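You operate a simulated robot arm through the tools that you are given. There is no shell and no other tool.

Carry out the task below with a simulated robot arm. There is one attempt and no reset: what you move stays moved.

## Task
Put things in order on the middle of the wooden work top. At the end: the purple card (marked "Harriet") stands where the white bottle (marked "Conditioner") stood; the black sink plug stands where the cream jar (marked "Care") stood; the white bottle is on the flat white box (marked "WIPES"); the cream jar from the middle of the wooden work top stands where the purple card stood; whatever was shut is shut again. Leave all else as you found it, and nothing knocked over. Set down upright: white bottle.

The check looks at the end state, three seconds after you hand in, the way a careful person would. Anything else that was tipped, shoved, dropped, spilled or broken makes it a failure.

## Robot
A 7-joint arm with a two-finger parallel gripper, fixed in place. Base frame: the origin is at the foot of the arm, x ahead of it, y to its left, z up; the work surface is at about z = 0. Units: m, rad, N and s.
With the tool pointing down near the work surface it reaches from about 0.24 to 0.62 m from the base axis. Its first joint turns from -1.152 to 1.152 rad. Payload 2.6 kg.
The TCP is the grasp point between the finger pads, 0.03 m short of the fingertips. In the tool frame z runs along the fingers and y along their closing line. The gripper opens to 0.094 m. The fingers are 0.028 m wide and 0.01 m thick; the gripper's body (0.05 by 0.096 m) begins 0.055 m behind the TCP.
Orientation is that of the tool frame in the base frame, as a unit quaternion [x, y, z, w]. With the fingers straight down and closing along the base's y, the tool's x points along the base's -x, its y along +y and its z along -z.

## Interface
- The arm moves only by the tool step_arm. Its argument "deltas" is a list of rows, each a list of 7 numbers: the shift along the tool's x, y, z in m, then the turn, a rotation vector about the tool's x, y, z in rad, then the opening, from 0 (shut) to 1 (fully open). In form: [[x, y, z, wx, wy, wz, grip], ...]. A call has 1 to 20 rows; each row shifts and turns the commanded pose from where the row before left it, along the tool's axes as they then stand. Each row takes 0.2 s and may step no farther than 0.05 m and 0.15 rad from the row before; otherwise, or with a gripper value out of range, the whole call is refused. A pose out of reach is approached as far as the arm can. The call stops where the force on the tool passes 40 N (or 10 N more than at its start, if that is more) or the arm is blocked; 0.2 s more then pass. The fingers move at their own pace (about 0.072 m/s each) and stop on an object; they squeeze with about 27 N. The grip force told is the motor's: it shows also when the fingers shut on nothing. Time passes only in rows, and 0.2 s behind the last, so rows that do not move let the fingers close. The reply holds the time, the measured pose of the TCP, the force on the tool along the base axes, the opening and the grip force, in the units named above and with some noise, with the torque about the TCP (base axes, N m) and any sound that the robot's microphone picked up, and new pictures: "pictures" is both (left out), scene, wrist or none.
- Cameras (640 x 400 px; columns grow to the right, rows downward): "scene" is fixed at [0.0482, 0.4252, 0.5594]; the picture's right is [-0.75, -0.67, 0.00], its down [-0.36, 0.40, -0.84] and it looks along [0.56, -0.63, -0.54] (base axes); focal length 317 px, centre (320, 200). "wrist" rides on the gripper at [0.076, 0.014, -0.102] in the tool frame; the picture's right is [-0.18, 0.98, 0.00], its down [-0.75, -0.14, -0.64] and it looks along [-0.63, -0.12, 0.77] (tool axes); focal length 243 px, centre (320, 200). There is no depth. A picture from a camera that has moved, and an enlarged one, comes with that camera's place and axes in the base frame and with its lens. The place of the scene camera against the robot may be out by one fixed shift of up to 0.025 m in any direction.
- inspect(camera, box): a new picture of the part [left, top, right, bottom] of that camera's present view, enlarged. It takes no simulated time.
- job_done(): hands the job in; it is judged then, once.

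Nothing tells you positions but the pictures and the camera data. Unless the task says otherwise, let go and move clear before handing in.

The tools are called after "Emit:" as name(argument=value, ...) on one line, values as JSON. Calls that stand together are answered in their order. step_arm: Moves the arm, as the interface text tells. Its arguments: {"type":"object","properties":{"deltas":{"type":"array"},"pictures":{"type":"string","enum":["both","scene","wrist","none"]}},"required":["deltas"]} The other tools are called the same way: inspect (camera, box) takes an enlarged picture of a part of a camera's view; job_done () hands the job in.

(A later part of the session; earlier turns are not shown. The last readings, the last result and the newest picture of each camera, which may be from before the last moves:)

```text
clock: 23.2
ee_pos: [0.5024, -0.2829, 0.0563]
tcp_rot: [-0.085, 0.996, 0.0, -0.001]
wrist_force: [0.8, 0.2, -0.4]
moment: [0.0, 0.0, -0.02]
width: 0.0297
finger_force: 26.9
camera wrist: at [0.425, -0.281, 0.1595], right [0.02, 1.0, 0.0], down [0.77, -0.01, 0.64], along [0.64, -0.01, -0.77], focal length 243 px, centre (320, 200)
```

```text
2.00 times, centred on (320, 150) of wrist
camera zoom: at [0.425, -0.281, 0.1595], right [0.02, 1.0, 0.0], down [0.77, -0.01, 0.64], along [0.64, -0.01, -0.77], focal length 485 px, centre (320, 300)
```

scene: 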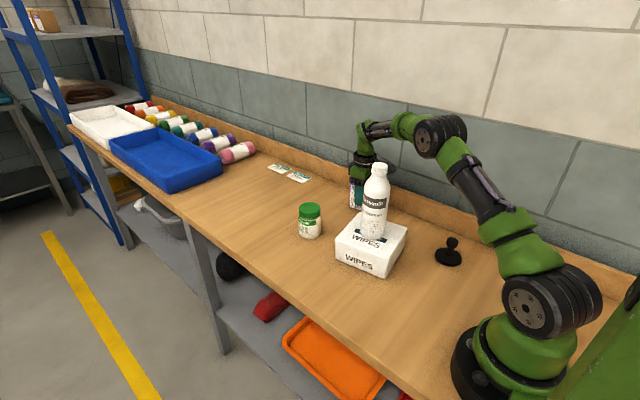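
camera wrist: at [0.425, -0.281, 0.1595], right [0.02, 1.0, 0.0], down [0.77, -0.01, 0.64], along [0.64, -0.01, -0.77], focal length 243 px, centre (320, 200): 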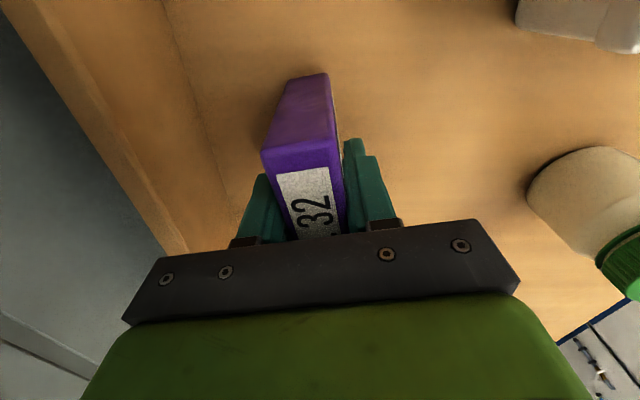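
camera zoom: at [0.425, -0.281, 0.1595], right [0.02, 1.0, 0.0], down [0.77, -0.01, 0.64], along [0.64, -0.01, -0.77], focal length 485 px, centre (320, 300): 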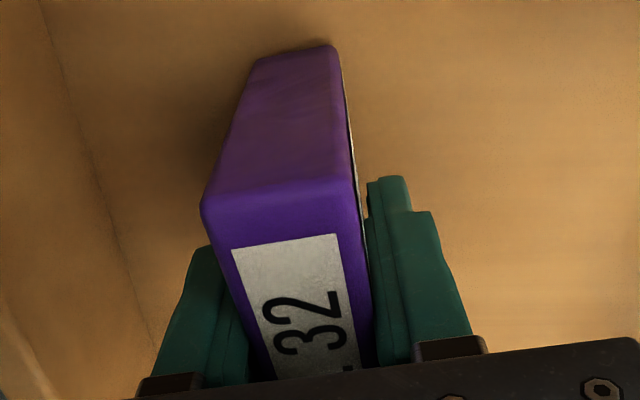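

The card is gripped. I'll lift it a little first and check the hold before the long carry.

Emit:
step_arm(deltas=[[0, 0, -0.015, 0, 0, 0, 0], [0, 0, -0.02, 0, 0, 0, 0], [0, 0, -0.025, 0, 0, 0, 0], [0, 0, 0, 0, 0, 0, 0]], pictures="both")

Emit:
inspect(camera="scene", box=[300, 100, 460, 290])

```text
clock: 24.2
ee_pos: [0.5026, -0.2848, 0.1167]
tcp_rot: [-0.084, 0.996, 0.0, 0.001]
wrist_force: [0.1, -0.4, -0.5]
moment: [0.01, 0.0, -0.01]
width: 0.0296
finger_force: 27.1
camera wrist: at [0.4249, -0.2833, 0.2201], right [0.02, 1.0, 0.0], down [0.77, -0.01, 0.64], along [0.64, -0.01, -0.77], focal length 243 px, centre (320, 200)
```

scene: 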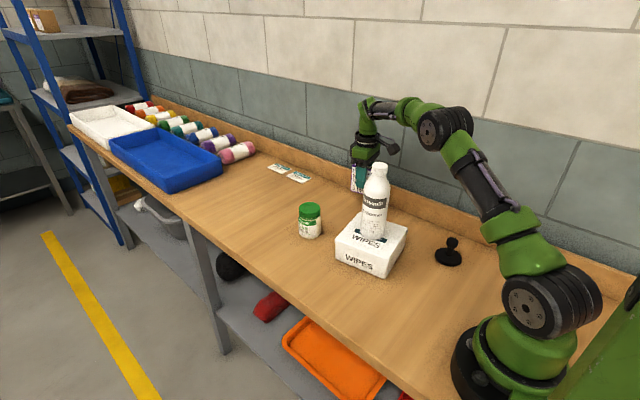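
wrist: 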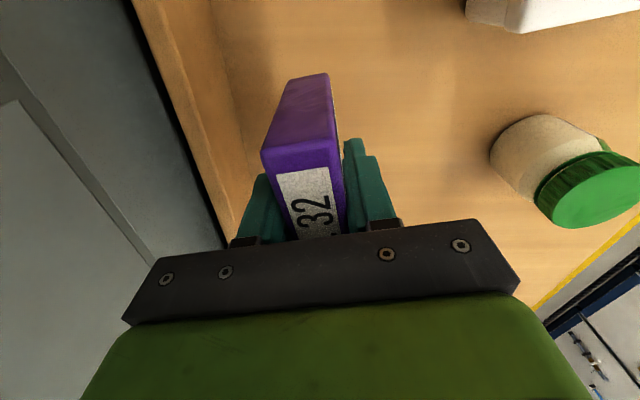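

```text
2.11 times, centred on (380, 195) of scene
camera zoom: at [0.0482, 0.4252, 0.5594], right [-0.75, -0.67, 0.0], down [-0.36, 0.4, -0.84], along [0.56, -0.63, -0.54], focal length 666 px, centre (194, 210)
```

zoom: 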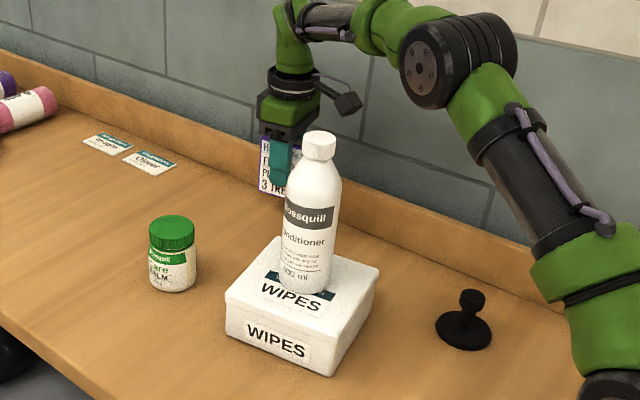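

The card is held steady. I'll raise it to about 0.24 and start sweeping over, outside the bottle, looking before I go past it.

Emit:
step_arm(deltas=[[0.0059, 0.0056, -0.031, 0, 0, 0, 0], [0.0059, 0.0056, -0.031, 0, 0, 0, 0], [0.0059, 0.0056, -0.031, 0, 0, 0, 0], [0.0059, 0.0056, -0.031, 0, 0, 0, 0], [0, 0, 0, 0, 0, 0, 0]], pictures="scene")

```text
clock: 25.4
ee_pos: [0.4756, -0.2636, 0.2409]
tcp_rot: [-0.084, 0.996, 0.001, 0.0]
wrist_force: [0.4, 0.7, -0.8]
moment: [0.01, -0.01, -0.02]
width: 0.0298
finger_force: 27.2
```

scene: 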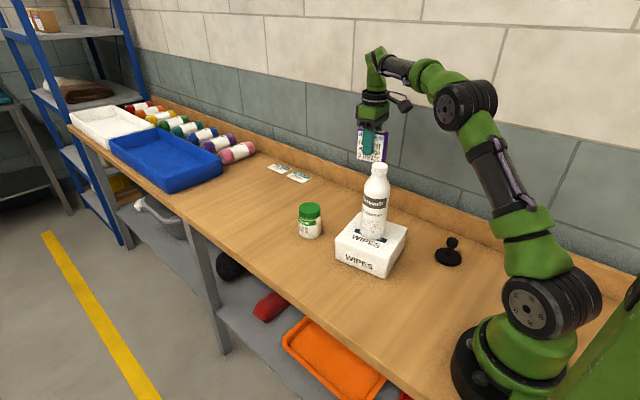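

The forearm rides at about z ≈ 0.4, well above the bottle top at 0.257. I'll sweep across to the old bottle spot.

Emit:
step_arm(deltas=[[-0.01844, 0.03052, 0, 0, 0, 0, 0], [-0.01844, 0.03052, 0, 0, 0, 0, 0], [-0.01844, 0.03052, 0, 0, 0, 0, 0], [-0.01844, 0.03052, 0, 0, 0, 0, 0], [-0.01844, 0.03052, 0, 0, 0, 0, 0], [-0.0069, 0.0331, 0, 0, 0, 0, 0], [-0.0069, 0.0331, 0, 0, 0, 0, 0], [-0.0069, 0.0331, 0, 0, 0, 0, 0], [-0.0069, 0.0331, 0, 0, 0, 0, 0], [0, 0, 0, 0, 0, 0, 0], [0, 0, 0, 0, 0, 0, 0]], pictures="both")

```text
clock: 27.8
ee_pos: [0.5452, 0.0334, 0.2418]
tcp_rot: [-0.085, 0.996, 0.001, 0.0]
wrist_force: [0.6, 0.2, -0.4]
moment: [0.02, 0.01, 0.0]
width: 0.0299
finger_force: 26.8
camera wrist: at [0.4686, 0.0355, 0.3446], right [0.02, 1.0, 0.0], down [0.77, -0.01, 0.64], along [0.64, -0.01, -0.77], focal length 243 px, centre (320, 200)
```

scene: 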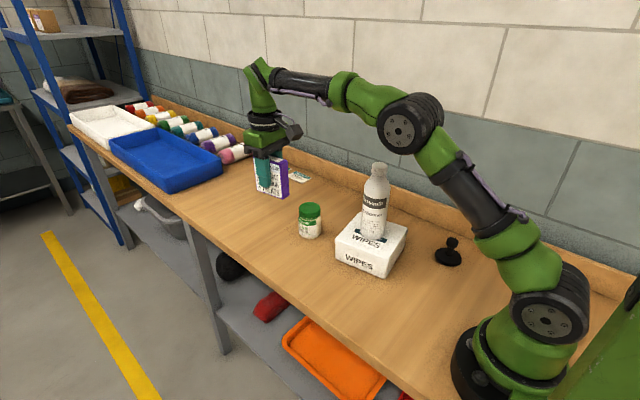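
wrist: 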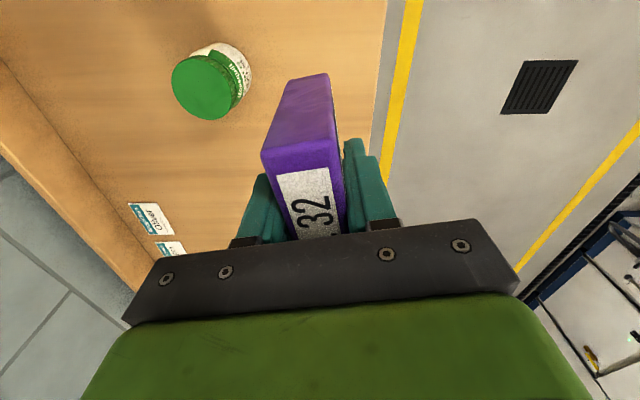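

Now above the old bottle spot, slightly inward. I'll move out to (0.579, 0.035) while lowering.

Emit:
step_arm(deltas=[[-0.0112, -0.0016, 0.0233, 0, 0, 0, 0], [-0.0112, -0.0016, 0.0233, 0, 0, 0, 0], [-0.0112, -0.0016, 0.0233, 0, 0, 0, 0], [0, 0, 0.03, 0, 0, 0, 0], [0, 0, 0.03, 0, 0, 0, 0], [0, 0, 0.03, 0, 0, 0, 0], [0, 0, 0.012, 0, 0, 0, 0], [0, 0, 0, 0, 0, 0, 0]], pictures="both")

Emit:
inspect(camera="scene", box=[210, 130, 350, 270])

```text
clock: 29.6
ee_pos: [0.5765, 0.0354, 0.0672]
tcp_rot: [-0.085, 0.996, 0.0, 0.0]
wrist_force: [-0.4, 0.2, -0.7]
moment: [0.0, 0.0, 0.01]
width: 0.0298
finger_force: 26.7
camera wrist: at [0.5006, 0.0381, 0.1711], right [0.02, 1.0, 0.0], down [0.77, -0.01, 0.64], along [0.64, -0.01, -0.77], focal length 243 px, centre (320, 200)
```

scene: 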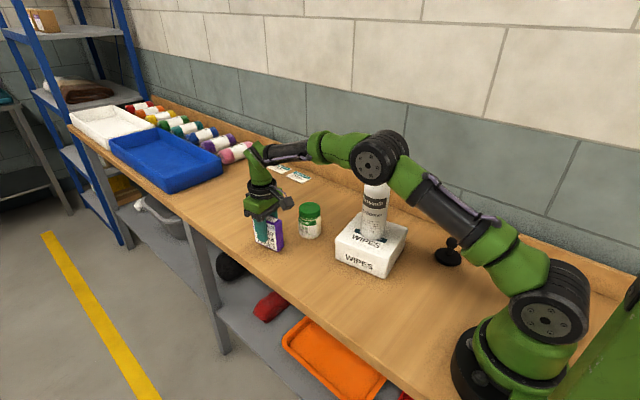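
wrist: 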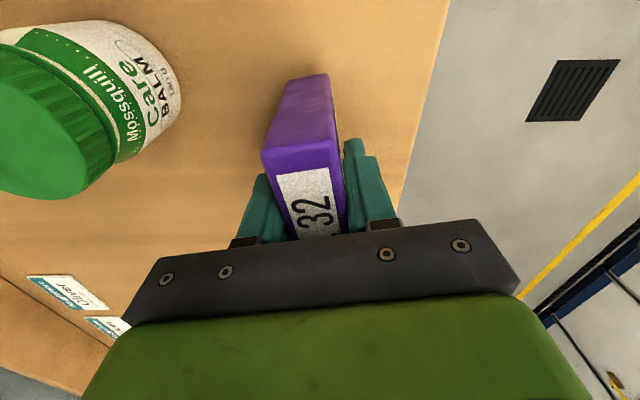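

```text
2.86 times, centred on (280, 200) of scene
camera zoom: at [0.0482, 0.4252, 0.5594], right [-0.75, -0.67, 0.0], down [-0.36, 0.4, -0.84], along [0.56, -0.63, -0.54], focal length 904 px, centre (434, 200)
```

zoom: 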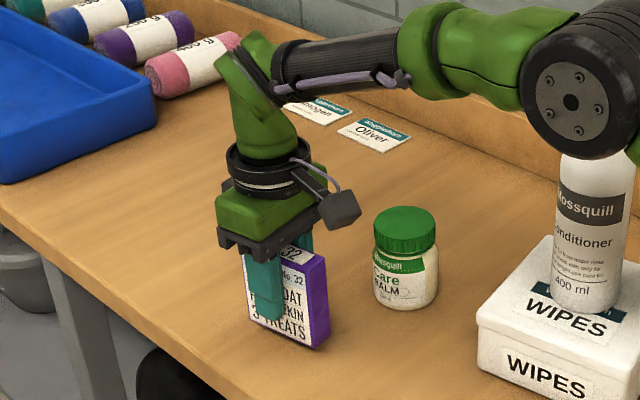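

The card is about a centimetre above the bench on the old bottle spot. I'll nudge 2 mm outward and inch down to contact.

Emit:
step_arm(deltas=[[-0.002, 0, 0.004, 0, 0, 0, 0], [0, 0, 0.003, 0, 0, 0, 0], [0, 0, 0, 0, 0, 0, 0]], pictures="none")

Emit:
step_arm(deltas=[[0, 0, 0.0015, 0, 0, 0, 0], [0, 0, 0.0015, 0, 0, 0, 0], [0, 0, 0, 0, 0, 0, 0]], pictures="none")

```text
clock: 30.4
ee_pos: [0.5796, 0.0354, 0.0613]
tcp_rot: [-0.085, 0.996, 0.0, 0.0]
wrist_force: [-1.0, 0.6, -0.4]
moment: [-0.02, -0.03, 0.0]
width: 0.0298
finger_force: 27.2
```

```text
clock: 31.2
ee_pos: [0.5795, 0.0355, 0.0588]
tcp_rot: [-0.085, 0.996, 0.0, 0.0]
wrist_force: [0.6, -0.3, -1.4]
moment: [0.0, 0.0, -0.01]
width: 0.0298
finger_force: 27.4
```

Emit:
step_arm(deltas=[[0, 0, 0.001, 0, 0, 0, 0], [0, 0, 0, 0, 0, 0, 0]], pictures="none")

Emit:
step_arm(deltas=[[0, 0, 0.001, 0, 0, 0, 0], [0, 0, 0, 0, 0, 0, 0]], pictures="none")

```text
clock: 31.8
ee_pos: [0.581, 0.0349, 0.0594]
tcp_rot: [-0.085, 0.996, 0.0, -0.001]
wrist_force: [-0.5, 0.0, -0.3]
moment: [0.01, -0.01, -0.03]
width: 0.0298
finger_force: 27.4
```

```text
clock: 32.4
ee_pos: [0.5803, 0.0362, 0.0574]
tcp_rot: [-0.084, 0.996, 0.0, 0.0]
wrist_force: [-0.3, 0.7, -1.0]
moment: [0.01, 0.0, 0.02]
width: 0.0293
finger_force: 27.4
```

The card was gripped at a height of about 0.0565, so contact should come any moment. I'll continue in 1 mm steps.

Emit:
step_arm(deltas=[[0, 0, 0.001, 0, 0, 0, 0], [0, 0, 0, 0, 0, 0, 0]], pictures="none")

Emit:
inspect(camera="scene", box=[230, 190, 310, 260])

```text
clock: 33.0
ee_pos: [0.5811, 0.0363, 0.056]
tcp_rot: [-0.085, 0.996, 0.001, 0.0]
wrist_force: [0.6, -0.3, -0.3]
moment: [0.0, -0.03, -0.01]
width: 0.0298
finger_force: 26.8
```

```text
5.71 times, centred on (270, 225) of scene
camera zoom: at [0.0482, 0.4252, 0.5594], right [-0.75, -0.67, 0.0], down [-0.36, 0.4, -0.84], along [0.56, -0.63, -0.54], focal length 1809 px, centre (606, 57)
```

zoom: 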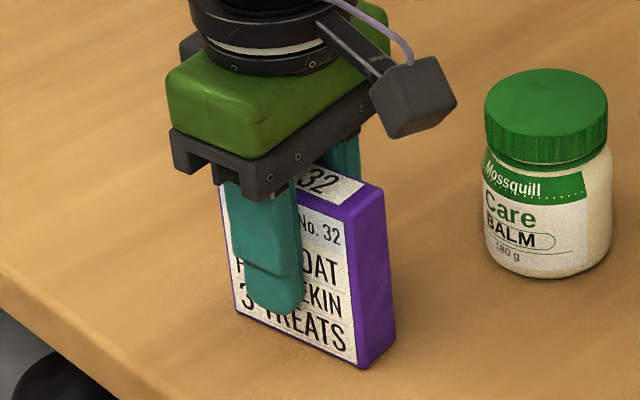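

Emit:
step_arm(deltas=[[0, 0, 0.001, 0, 0, 0, 0], [0, 0, 0, 0, 0, 0, 0]], pictures="none")

```text
clock: 33.6
ee_pos: [0.5825, 0.0356, 0.056]
tcp_rot: [-0.085, 0.996, 0.0, 0.001]
wrist_force: [-1.7, -0.2, 7.4]
moment: [-0.07, 0.28, -0.01]
width: 0.0296
finger_force: 27.5
```

Light contact at about 7 N, so the card is on the bench. I'll open gently.

Emit:
step_arm(deltas=[[0, 0, 0, 0, 0, 0, 0.35], [0, 0, 0, 0, 0, 0, 0.42], [0, 0, 0, 0, 0, 0, 0.55], [0, 0, 0, 0, 0, 0, 0.7], [0, 0, 0, 0, 0, 0, 0.7]], pictures="both")

Emit:
inspect(camera="scene", box=[220, 170, 320, 260])

```text
clock: 34.8
ee_pos: [0.582, 0.0364, 0.0552]
tcp_rot: [-0.084, 0.996, 0.0, 0.0]
wrist_force: [-0.8, 0.1, -0.7]
moment: [-0.02, -0.05, 0.0]
width: 0.0659
finger_force: 0.0
camera wrist: at [0.5044, 0.0381, 0.1587], right [0.02, 1.0, 0.0], down [0.77, -0.01, 0.64], along [0.64, -0.01, -0.77], focal length 243 px, centre (320, 200)
```

scene: 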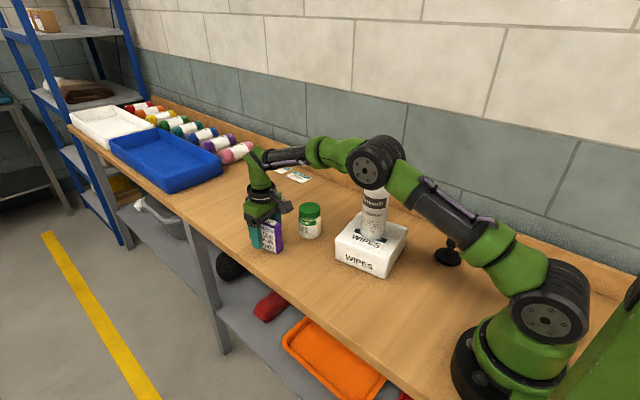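
wrist: 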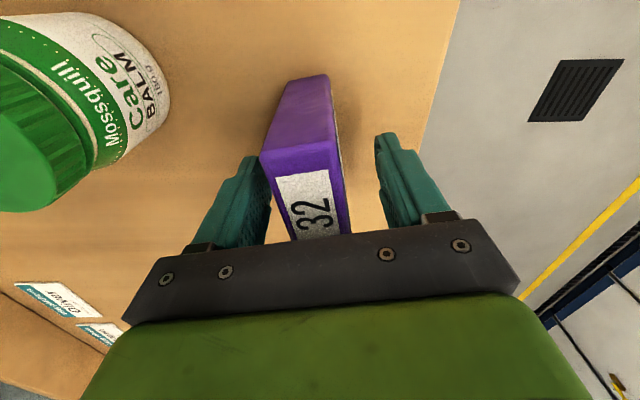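

```text
4.44 times, centred on (270, 215) of scene
camera zoom: at [0.0482, 0.4252, 0.5594], right [-0.75, -0.67, 0.0], down [-0.36, 0.4, -0.84], along [0.56, -0.63, -0.54], focal length 1407 px, centre (542, 133)
```

zoom: 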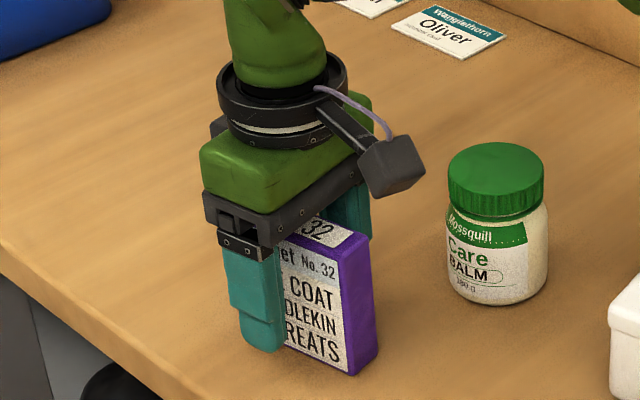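

The card stands free on the old bottle spot. I'll rise straight up, then move over the jar.

Emit:
step_arm(deltas=[[0, 0, -0.02, 0, 0, 0, 0.7], [0, 0, -0.03, 0, 0, 0, 0.7], [0, 0, -0.035, 0, 0, 0, 0.7], [0, 0, -0.035, 0, 0, 0, 0.7], [0, 0, -0.03, 0, 0, 0, 0.7], [0.0155, -0.0285, 0, 0, 0, 0, 1], [0.0155, -0.0285, 0, 0, 0, 0, 1], [0.0155, -0.0285, 0, 0, 0, 0, 1], [0.0155, -0.0285, 0, 0, 0, 0, 1], [0, 0, 0, 0, 0, 0, 1], [0, 0, 0, 0, 0, 0, 1]], pictures="both")

Emit:
inspect(camera="wrist", box=[220, 40, 420, 240])

Emit:
inspect(camera="scene", box=[220, 130, 420, 280])

```text
clock: 37.2
ee_pos: [0.5376, -0.0852, 0.2035]
tcp_rot: [-0.084, 0.996, 0.0, 0.0]
wrist_force: [0.3, 0.1, -0.4]
moment: [-0.03, 0.0, 0.01]
width: 0.094
finger_force: 0.1
camera wrist: at [0.4598, -0.0833, 0.3072], right [0.02, 1.0, 0.0], down [0.77, -0.01, 0.64], along [0.64, -0.01, -0.77], focal length 243 px, centre (320, 200)
```

scene: 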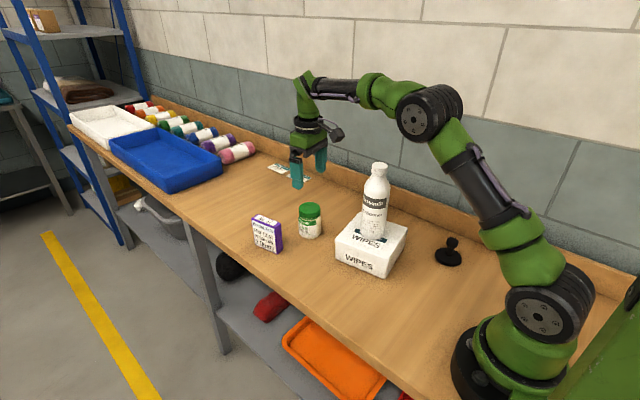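
wrist: 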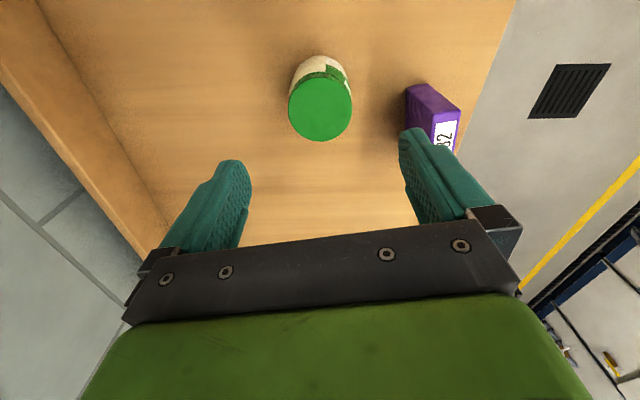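

```text
2.00 times, centred on (320, 140) of wrist
camera zoom: at [0.4598, -0.0833, 0.3072], right [0.02, 1.0, 0.0], down [0.77, -0.01, 0.64], along [0.64, -0.01, -0.77], focal length 485 px, centre (320, 320)
```

zoom: 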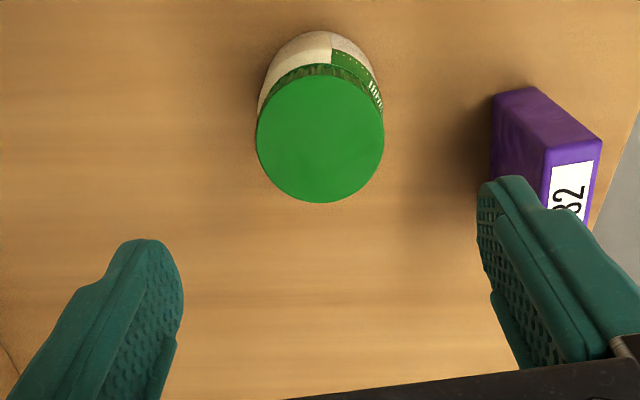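

```text
2.67 times, centred on (320, 205) of scene
camera zoom: at [0.0482, 0.4252, 0.5594], right [-0.75, -0.67, 0.0], down [-0.36, 0.4, -0.84], along [0.56, -0.63, -0.54], focal length 844 px, centre (320, 187)
```

zoom: 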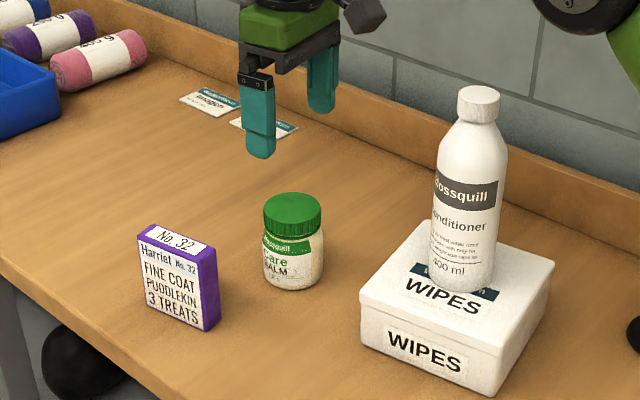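

The jar axis is at about (0.540, -0.086), centred between the open fingers. I'll go down around it.

Emit:
step_arm(deltas=[[-0.0025, 0, 0.035, 0, 0, 0, 1], [0, 0, 0.035, 0, 0, 0, 1], [0, 0, 0.035, 0, 0, 0, 1], [0, 0, 0.03, 0, 0, 0, 1], [0, 0, 0.0255, 0, 0, 0, 1], [0, 0, 0, 0, 0, 0, 1]], pictures="both")

Emit:
inspect(camera="wrist", box=[200, 50, 440, 250])

Emit:
inspect(camera="scene", box=[240, 110, 440, 280])

```text
clock: 38.6
ee_pos: [0.5395, -0.0856, 0.0415]
tcp_rot: [-0.084, 0.996, 0.0, -0.001]
wrist_force: [-0.6, 0.1, 0.5]
moment: [0.0, -0.01, 0.0]
width: 0.0941
finger_force: 0.1
camera wrist: at [0.4621, -0.0838, 0.1451], right [0.02, 1.0, 0.0], down [0.77, -0.01, 0.64], along [0.64, -0.01, -0.77], focal length 243 px, centre (320, 200)
```

scene: 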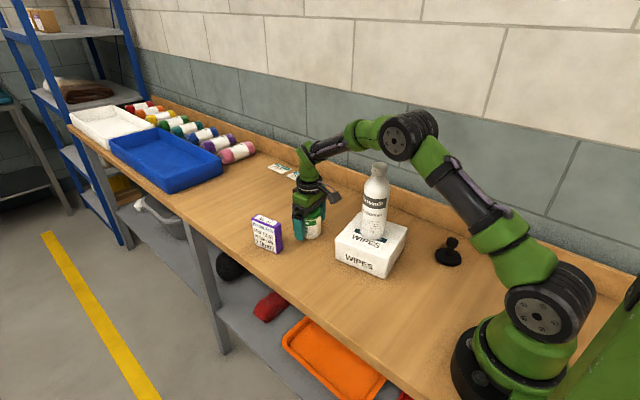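
wrist: 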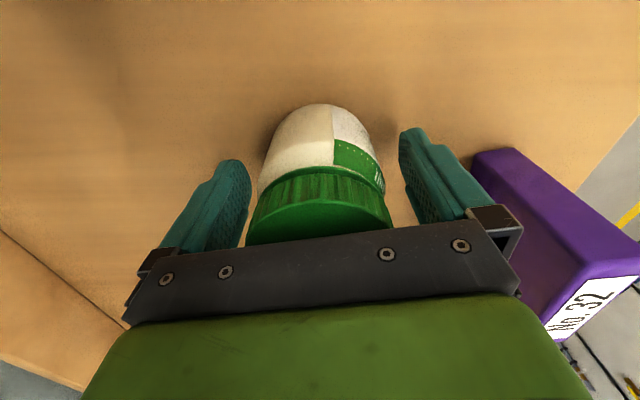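

```text
2.00 times, centred on (320, 150) of wrist
camera zoom: at [0.4621, -0.0838, 0.1451], right [0.02, 1.0, 0.0], down [0.77, -0.01, 0.64], along [0.64, -0.01, -0.77], focal length 485 px, centre (320, 300)
```

zoom: 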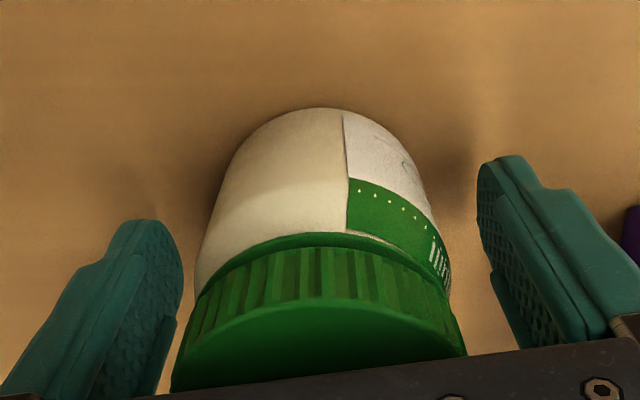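

```text
2.35 times, centred on (340, 195) of scene
camera zoom: at [0.0482, 0.4252, 0.5594], right [-0.75, -0.67, 0.0], down [-0.36, 0.4, -0.84], along [0.56, -0.63, -0.54], focal length 745 px, centre (273, 212)
```

zoom: 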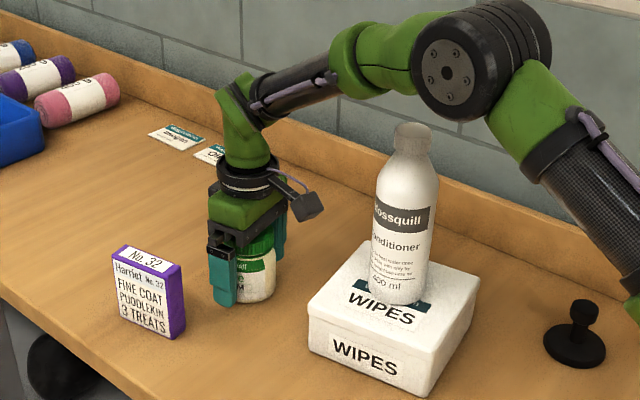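

The jar is centred between the pads and everything is clear. I'll close on it.

Emit:
step_arm(deltas=[[0, 0, 0, 0, 0, 0, 0.8], [0, 0, 0, 0, 0, 0, 0.65], [0, 0, 0, 0, 0, 0, 0.4], [0, 0, 0, 0, 0, 0, 0], [0, 0, 0, 0, 0, 0, 0]], pictures="none")

Emit:
step_arm(deltas=[[0, 0, -0.01, 0, 0, 0, 0], [0, 0, -0.02, 0, 0, 0, 0], [0, 0, -0.02, 0, 0, 0, 0], [0, 0, 0, 0, 0, 0, 0]], pictures="both")

Emit:
inspect(camera="scene", box=[240, 110, 440, 280])

```text
clock: 39.8
ee_pos: [0.5403, -0.0865, 0.0434]
tcp_rot: [-0.084, 0.996, 0.0, 0.0]
wrist_force: [-0.2, 0.2, -0.2]
moment: [0.03, -0.01, -0.03]
width: 0.0638
finger_force: 27.7
```

```text
clock: 40.8
ee_pos: [0.5414, -0.0863, 0.0919]
tcp_rot: [-0.086, 0.996, 0.0, 0.001]
wrist_force: [-0.8, 0.7, -2.0]
moment: [-0.01, 0.02, 0.0]
width: 0.0638
finger_force: 26.8
camera wrist: at [0.4644, -0.0839, 0.1954], right [0.01, 1.0, 0.0], down [0.77, -0.01, 0.64], along [0.64, -0.01, -0.77], focal length 243 px, centre (320, 200)
```

scene: 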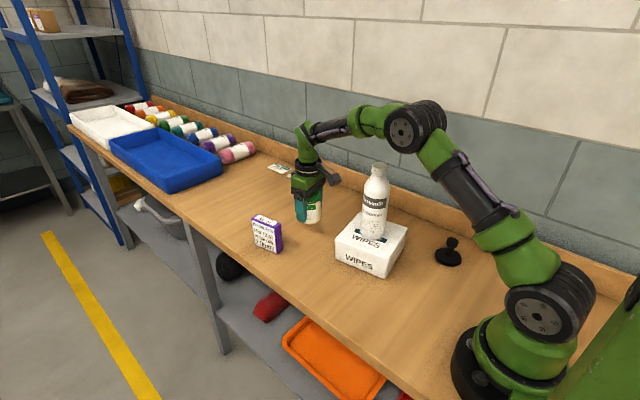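
wrist: 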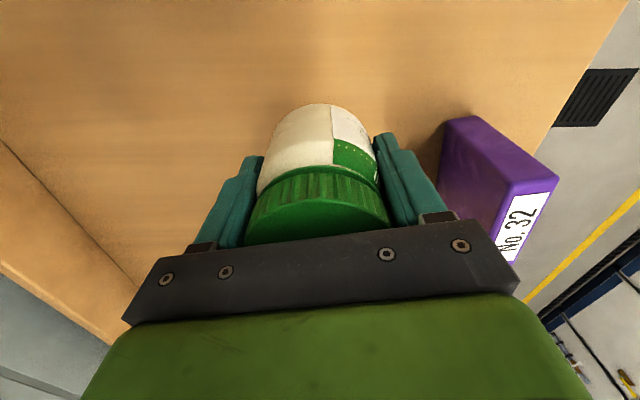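

```text
2.35 times, centred on (340, 195) of scene
camera zoom: at [0.0482, 0.4252, 0.5594], right [-0.75, -0.67, 0.0], down [-0.36, 0.4, -0.84], along [0.56, -0.63, -0.54], focal length 745 px, centre (273, 212)
```

zoom: 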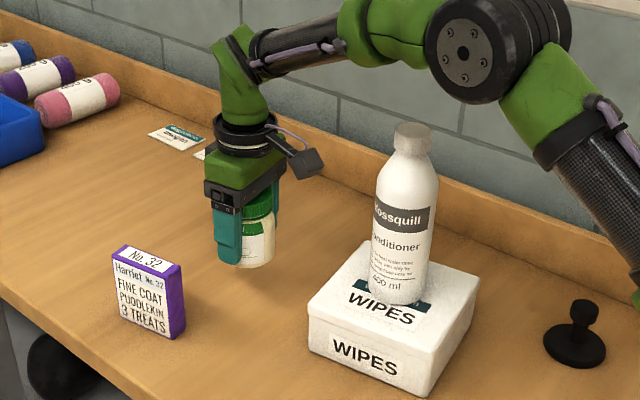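

The jar is held and weighs about 0.2 kg. I'll raise it to 0.24, then sweep around outside the bottle to the card's old spot.

Emit:
step_arm(deltas=[[0, 0, -0.037, 0, 0, 0, 0], [0, 0, -0.037, 0, 0, 0, 0], [0, 0, -0.037, 0, 0, 0, 0], [0, 0, -0.037, 0, 0, 0, 0], [0.01183, -0.03145, 0, 0, 0, 0, 0], [0.01183, -0.03145, 0, 0, 0, 0, 0], [0.01183, -0.03145, 0, 0, 0, 0, 0], [0.01183, -0.03145, 0, 0, 0, 0, 0], [0.01183, -0.03145, 0, 0, 0, 0, 0], [0.01183, -0.03145, 0, 0, 0, 0, 0], [0, 0, 0, 0, 0, 0, 0], [0, 0, 0, 0, 0, 0, 0]], pictures="both")

```text
clock: 43.4
ee_pos: [0.5027, -0.2841, 0.2407]
tcp_rot: [-0.085, 0.996, 0.0, 0.0]
wrist_force: [0.4, 0.1, -2.0]
moment: [-0.01, -0.01, 0.0]
width: 0.0638
finger_force: 26.9
camera wrist: at [0.4254, -0.282, 0.3437], right [0.02, 1.0, 0.0], down [0.77, -0.01, 0.64], along [0.64, -0.01, -0.77], focal length 243 px, centre (320, 200)
```

scene: 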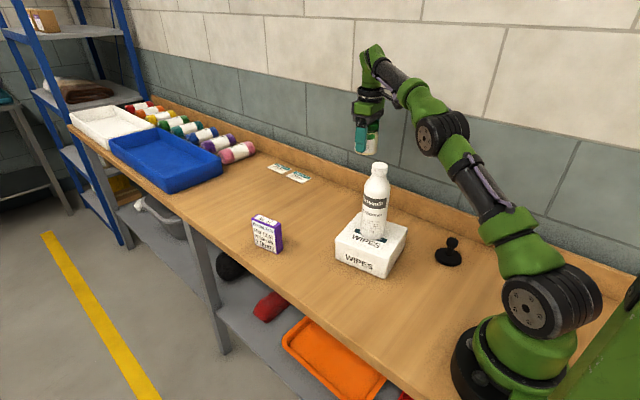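
wrist: 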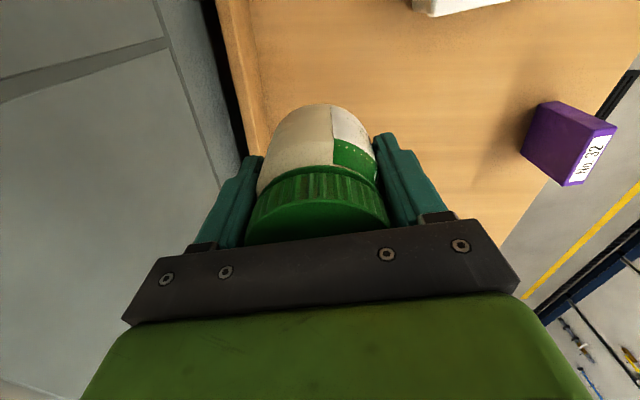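

The jar is over the card's old spot. I'll lower it to about 1 cm above the bench.

Emit:
step_arm(deltas=[[0, 0, 0.035, 0, 0, 0, 0], [0, 0, 0.035, 0, 0, 0, 0], [0, 0, 0.035, 0, 0, 0, 0], [0, 0, 0.035, 0, 0, 0, 0], [0, 0, 0.035, 0, 0, 0, 0], [0, 0, 0.014, 0, 0, 0, 0], [0, 0, 0, 0, 0, 0, 0]], pictures="both")

Emit:
inspect(camera="scene", box=[300, 110, 460, 280])

```text
clock: 45.0
ee_pos: [0.5029, -0.2845, 0.053]
tcp_rot: [-0.084, 0.996, 0.0, -0.001]
wrist_force: [0.1, 0.0, -2.1]
moment: [0.03, 0.01, 0.02]
width: 0.064
finger_force: 26.6
camera wrist: at [0.4257, -0.2832, 0.1565], right [0.02, 1.0, 0.0], down [0.77, -0.01, 0.64], along [0.64, -0.01, -0.77], focal length 243 px, centre (320, 200)
```

scene: 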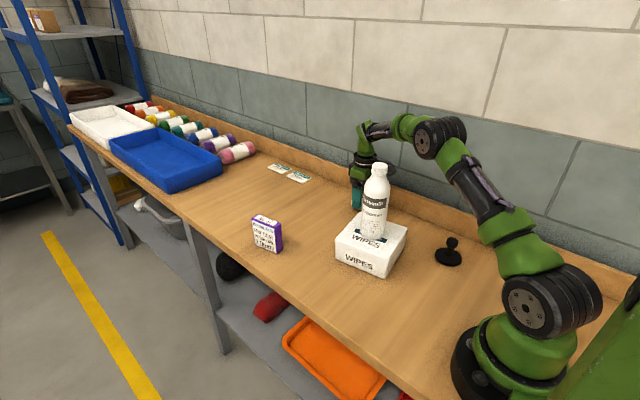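
wrist: 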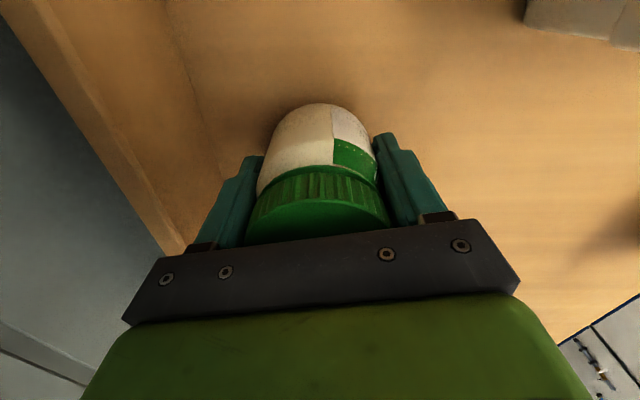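

```text
2.35 times, centred on (380, 195) of scene
camera zoom: at [0.0482, 0.4252, 0.5594], right [-0.75, -0.67, 0.0], down [-0.36, 0.4, -0.84], along [0.56, -0.63, -0.54], focal length 745 px, centre (179, 212)
```

zoom: 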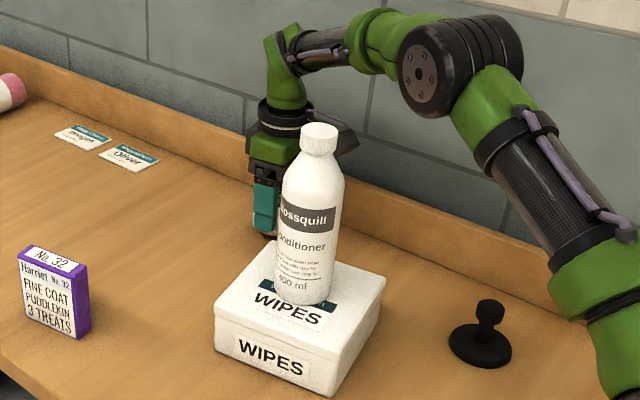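

Everything is clear, and contact is expected near z ≈ 0.0425. I'll inch down.

Emit:
step_arm(deltas=[[0, 0, 0.004, 0, 0, 0, 0], [0, 0, 0.004, 0, 0, 0, 0], [0, 0, 0, 0, 0, 0, 0]], pictures="none")

Emit:
step_arm(deltas=[[0, 0, 0.001, 0, 0, 0, 0], [0, 0, 0, 0, 0, 0, 0]], pictures="none")

Emit:
step_arm(deltas=[[0, 0, 0.001, 0, 0, 0, 0], [0, 0, 0, 0, 0, 0, 0]], pictures="none")

```text
clock: 45.8
ee_pos: [0.5028, -0.2842, 0.0448]
tcp_rot: [-0.084, 0.996, -0.001, 0.001]
wrist_force: [-0.1, -0.3, -1.7]
moment: [0.0, 0.04, -0.02]
width: 0.0637
finger_force: 26.9
```

```text
clock: 46.4
ee_pos: [0.5039, -0.2848, 0.0429]
tcp_rot: [-0.085, 0.996, 0.0, 0.0]
wrist_force: [-0.3, 0.4, -1.6]
moment: [0.04, 0.05, -0.01]
width: 0.0638
finger_force: 26.9
```

```text
clock: 47.0
ee_pos: [0.5031, -0.2844, 0.0433]
tcp_rot: [-0.084, 0.996, 0.0, 0.0]
wrist_force: [0.2, 0.1, -1.8]
moment: [0.02, 0.01, 0.03]
width: 0.0639
finger_force: 26.9
```

Emit:
step_arm(deltas=[[0, 0, 0.001, 0, 0, 0, 0], [0, 0, 0, 0, 0, 0, 0]], pictures="none")

```text
clock: 47.6
ee_pos: [0.5024, -0.2832, 0.0423]
tcp_rot: [-0.085, 0.996, 0.0, 0.001]
wrist_force: [-0.7, -0.1, 1.1]
moment: [-0.01, 0.07, -0.01]
width: 0.0636
finger_force: 26.4
```

The force has turned from -1.8 to +1.1 N, so the jar has just touched down. I'll open gently to about 0.08 m.

Emit:
step_arm(deltas=[[0, 0, 0, 0, 0, 0, 0.7], [0, 0, 0, 0, 0, 0, 0.76], [0, 0, 0, 0, 0, 0, 0.84], [0, 0, 0, 0, 0, 0, 0.84], [0, 0, 0, 0, 0, 0, 0.84]], pictures="both")

```text
clock: 48.8
ee_pos: [0.5035, -0.2847, 0.0425]
tcp_rot: [-0.085, 0.996, 0.0, 0.0]
wrist_force: [-1.3, 0.3, 2.0]
moment: [0.0, 0.01, -0.01]
width: 0.0791
finger_force: 0.1
camera wrist: at [0.4261, -0.2821, 0.1453], right [0.02, 1.0, 0.0], down [0.77, -0.01, 0.64], along [0.64, -0.01, -0.77], focal length 243 px, centre (320, 200)
```

scene: 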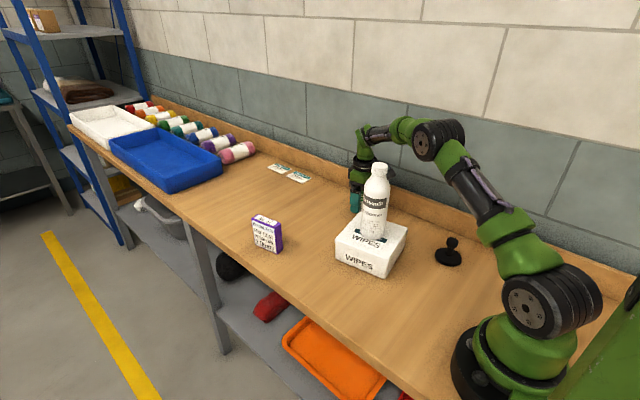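
wrist: 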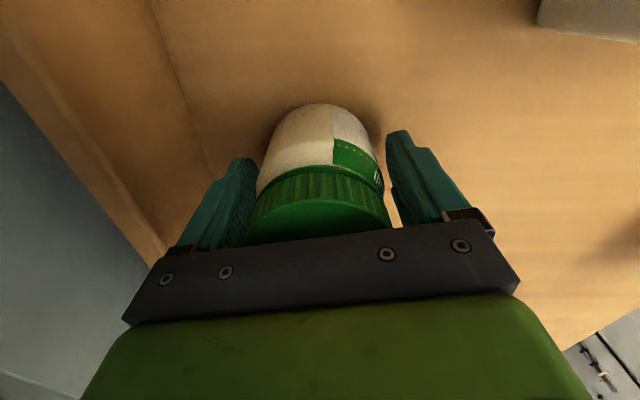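

The jar is free of the fingers and standing. I'll rise slowly at first to make sure nothing drags.

Emit:
step_arm(deltas=[[0, 0, -0.01, 0, 0, 0, 0.84], [0, 0, -0.015, 0, 0, 0, 0.84], [0, 0, -0.02, 0, 0, 0, 0.84], [0, 0, -0.035, 0, 0, 0, 0.84], [0, 0, -0.035, 0, 0, 0, 0.84], [0, 0, -0.035, 0, 0, 0, 0.84], [0.005, 0, -0.04, 0, 0, 0, 0.84], [0, 0, 0, 0, 0, 0, 0.84]], pictures="both")

Emit:
inspect(camera="wrist", box=[220, 40, 420, 240])

```text
clock: 50.6
ee_pos: [0.499, -0.2832, 0.2347]
tcp_rot: [-0.084, 0.996, 0.0, -0.001]
wrist_force: [-0.1, -1.1, -0.1]
moment: [-0.03, -0.01, -0.02]
width: 0.0791
finger_force: 0.1
camera wrist: at [0.4224, -0.2814, 0.3381], right [0.02, 1.0, 0.0], down [0.77, -0.01, 0.64], along [0.64, -0.01, -0.77], focal length 243 px, centre (320, 200)
```

scene: 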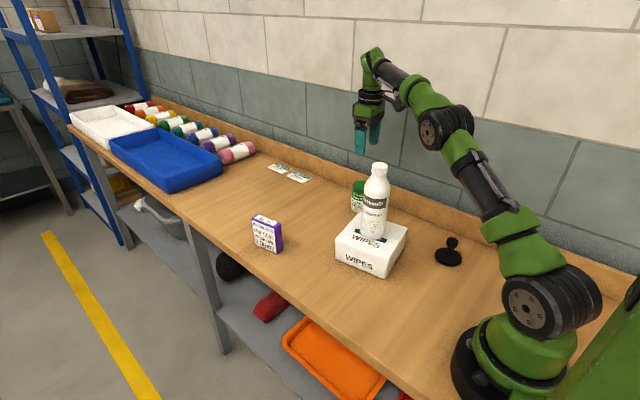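
wrist: 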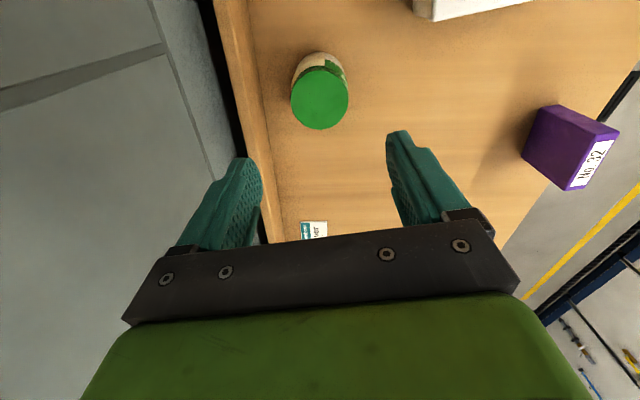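

```text
2.00 times, centred on (320, 140) of wrist
camera zoom: at [0.4224, -0.2814, 0.3381], right [0.02, 1.0, 0.0], down [0.77, -0.01, 0.64], along [0.64, -0.01, -0.77], focal length 485 px, centre (320, 320)
```

zoom: 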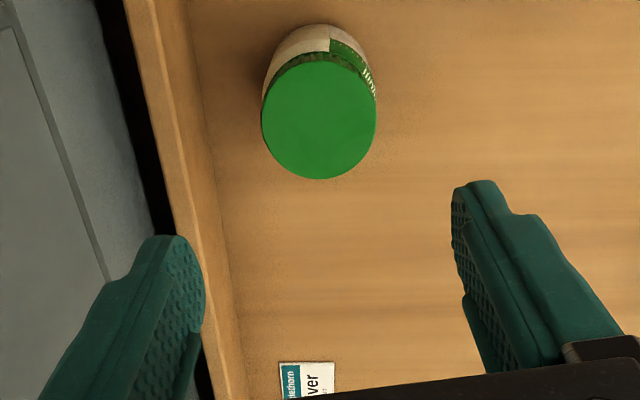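

The jar stands at the card's old spot. Next I'll retract toward the plug near (0.208, -0.25), staying on the far side from the bottle.

Emit:
step_arm(deltas=[[0.0348, 0.0103, -0.003, 0, 0, 0, 0.84], [0.0348, 0.0103, -0.003, 0, 0, 0, 0.84], [0.0348, 0.0103, -0.003, 0, 0, 0, 0.84], [0.0348, 0.0103, -0.003, 0, 0, 0, 0.84], [0.0348, 0.0103, -0.003, 0, 0, 0, 0.84], [0.0348, 0.0103, -0.003, 0, 0, 0, 0.84], [0, 0, 0, 0, 0, 0, 0.84]], pictures="both")

```text
clock: 52.2
ee_pos: [0.2813, -0.2585, 0.2522]
tcp_rot: [-0.085, 0.996, 0.0, 0.001]
wrist_force: [0.4, 0.2, 0.3]
moment: [0.0, -0.02, 0.02]
width: 0.079
finger_force: 0.1
camera wrist: at [0.2039, -0.2578, 0.3564], right [0.02, 1.0, 0.0], down [0.77, -0.01, 0.64], along [0.64, -0.01, -0.77], focal length 243 px, centre (320, 200)
```

scene: 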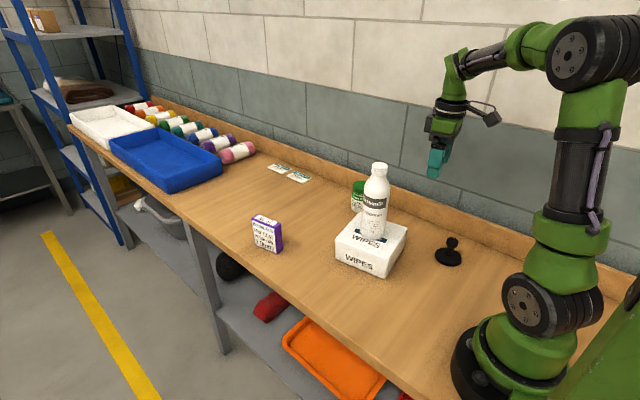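
wrist: 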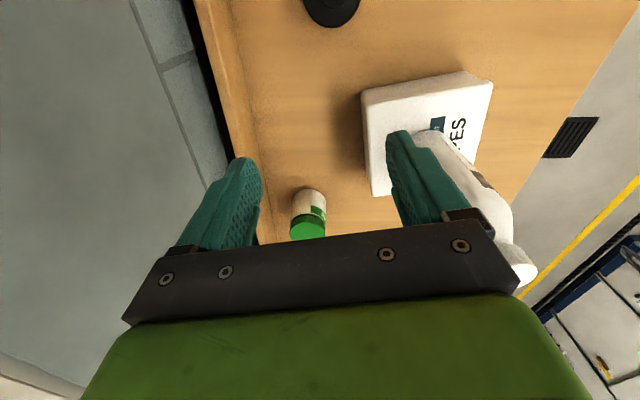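

The way is clear. I'll continue over the plug.

Emit:
step_arm(deltas=[[0.0348, 0.0103, 0, 0, 0, 0, 0.84], [0.0348, 0.0103, 0, 0, 0, 0, 0.84], [0, 0, 0, 0, 0, 0, 0.84], [0, 0, 0, 0, 0, 0, 0.84]], pictures="both")

Emit:
inspect(camera="wrist", box=[240, 20, 400, 180])

Emit:
inspect(camera="scene", box=[400, 200, 500, 290])

```text
clock: 53.2
ee_pos: [0.2123, -0.2498, 0.252]
tcp_rot: [-0.085, 0.996, 0.0, 0.001]
wrist_force: [-0.2, 0.1, -0.5]
moment: [0.02, -0.02, -0.04]
width: 0.0791
finger_force: 0.1
camera wrist: at [0.1353, -0.2476, 0.3552], right [0.02, 1.0, 0.0], down [0.77, -0.01, 0.64], along [0.64, -0.01, -0.77], focal length 243 px, centre (320, 200)
```

scene: 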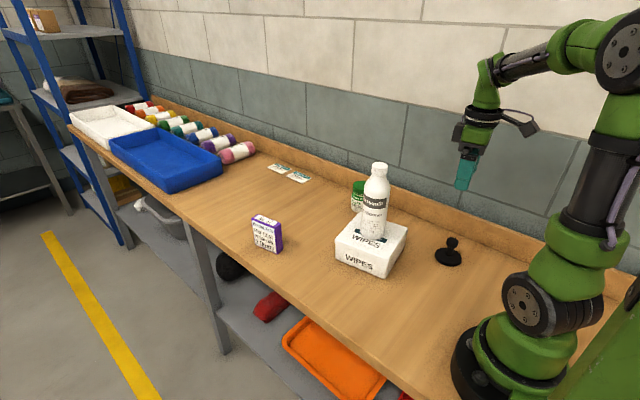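
wrist: 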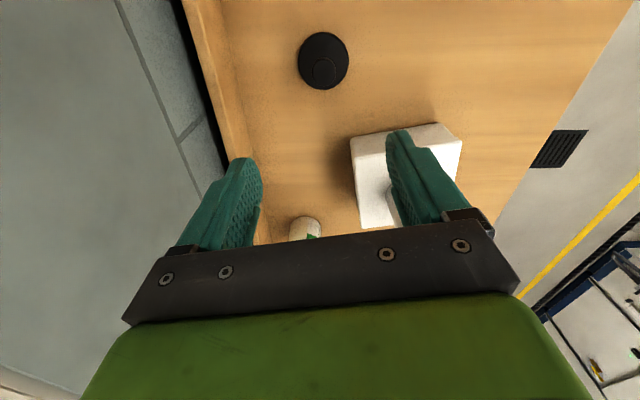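

```text
2.50 times, centred on (320, 100) of wrist
camera zoom: at [0.1353, -0.2476, 0.3552], right [0.02, 1.0, 0.0], down [0.77, -0.01, 0.64], along [0.64, -0.01, -0.77], focal length 606 px, centre (320, 450)
```

zoom: 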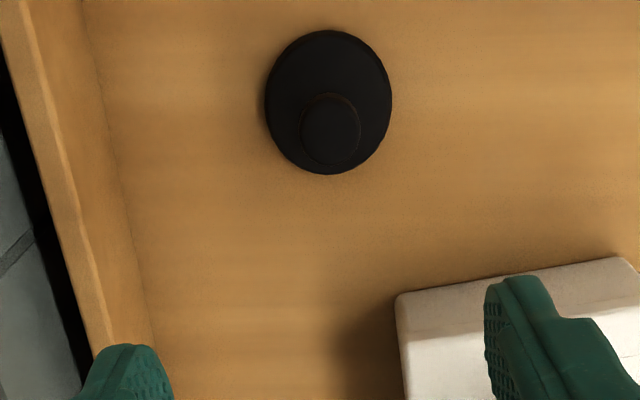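

```text
4.44 times, centred on (450, 245) of scene
camera zoom: at [0.0482, 0.4252, 0.5594], right [-0.75, -0.67, 0.0], down [-0.36, 0.4, -0.84], along [0.56, -0.63, -0.54], focal length 1407 px, centre (-258, 0)
```

zoom: 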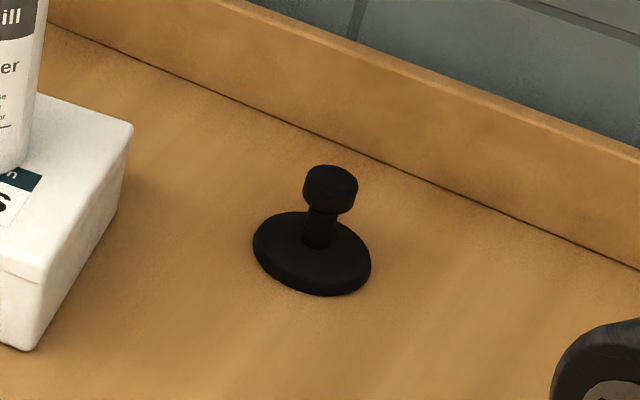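

The plug's disc is about 0.065 across, centred near (0.200, -0.2455), with the knob top near z ≈ 0.062. I'll centre over it and come part-way down for a better look.

Emit:
step_arm(deltas=[[0.0053, 0.0032, 0.036, 0, 0, 0, 0.75], [0.0053, 0.0032, 0.036, 0, 0, 0, 0.75], [0, 0, 0.036, 0, 0, 0, 0.75], [0, 0, 0, 0, 0, 0, 0.75], [0, 0, 0, 0, 0, 0, 0.75]], pictures="both")

Emit:
inspect(camera="wrist", box=[240, 60, 400, 220])

Emit:
inspect(camera="scene", box=[400, 170, 520, 290])

```text
clock: 54.4
ee_pos: [0.2014, -0.2475, 0.1427]
tcp_rot: [-0.085, 0.996, 0.0, 0.0]
wrist_force: [-0.2, -0.1, 0.3]
moment: [0.0, 0.02, 0.01]
width: 0.0706
finger_force: 0.1
camera wrist: at [0.1245, -0.2451, 0.2452], right [0.02, 1.0, 0.0], down [0.77, -0.01, 0.64], along [0.64, -0.01, -0.77], focal length 243 px, centre (320, 200)
```

scene: 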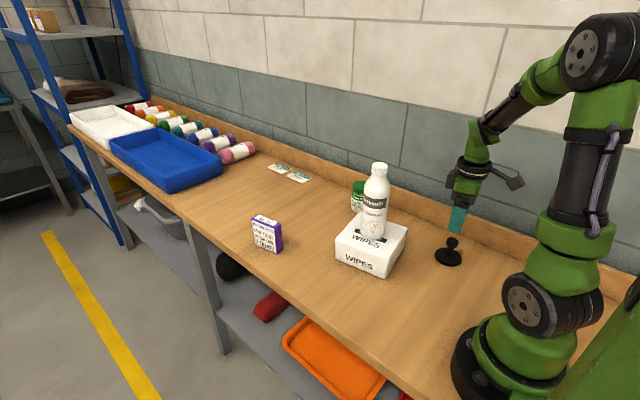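
wrist: 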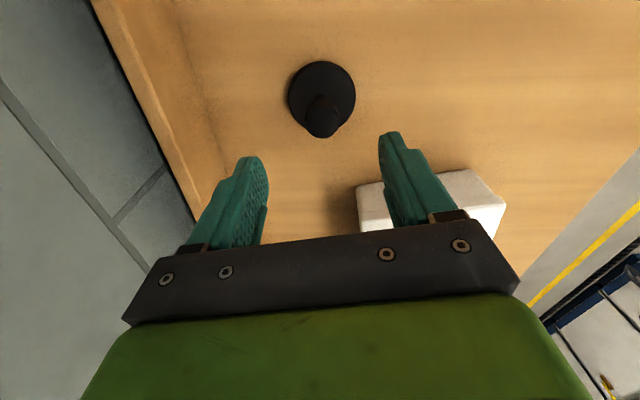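

```text
2.50 times, centred on (320, 140) of wrist
camera zoom: at [0.1245, -0.2451, 0.2452], right [0.02, 1.0, 0.0], down [0.77, -0.01, 0.64], along [0.64, -0.01, -0.77], focal length 606 px, centre (320, 350)
```

zoom: 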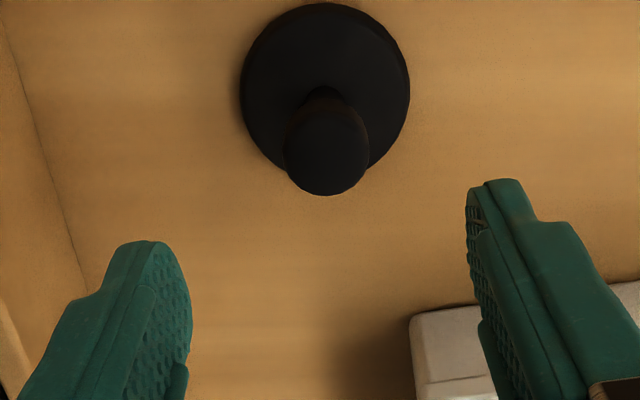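

```text
3.33 times, centred on (460, 230) of scene
camera zoom: at [0.0482, 0.4252, 0.5594], right [-0.75, -0.67, 0.0], down [-0.36, 0.4, -0.84], along [0.56, -0.63, -0.54], focal length 1055 px, centre (-147, 100)
```

zoom: 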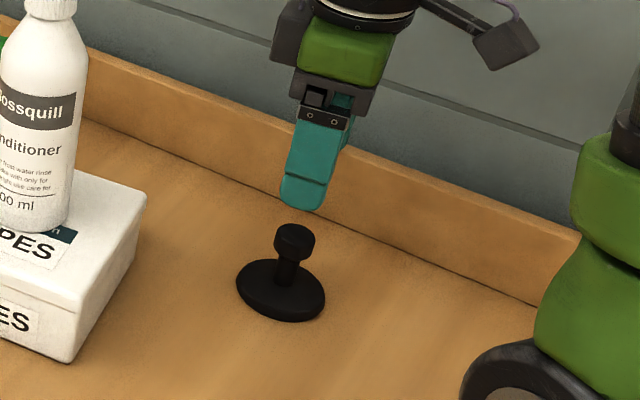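

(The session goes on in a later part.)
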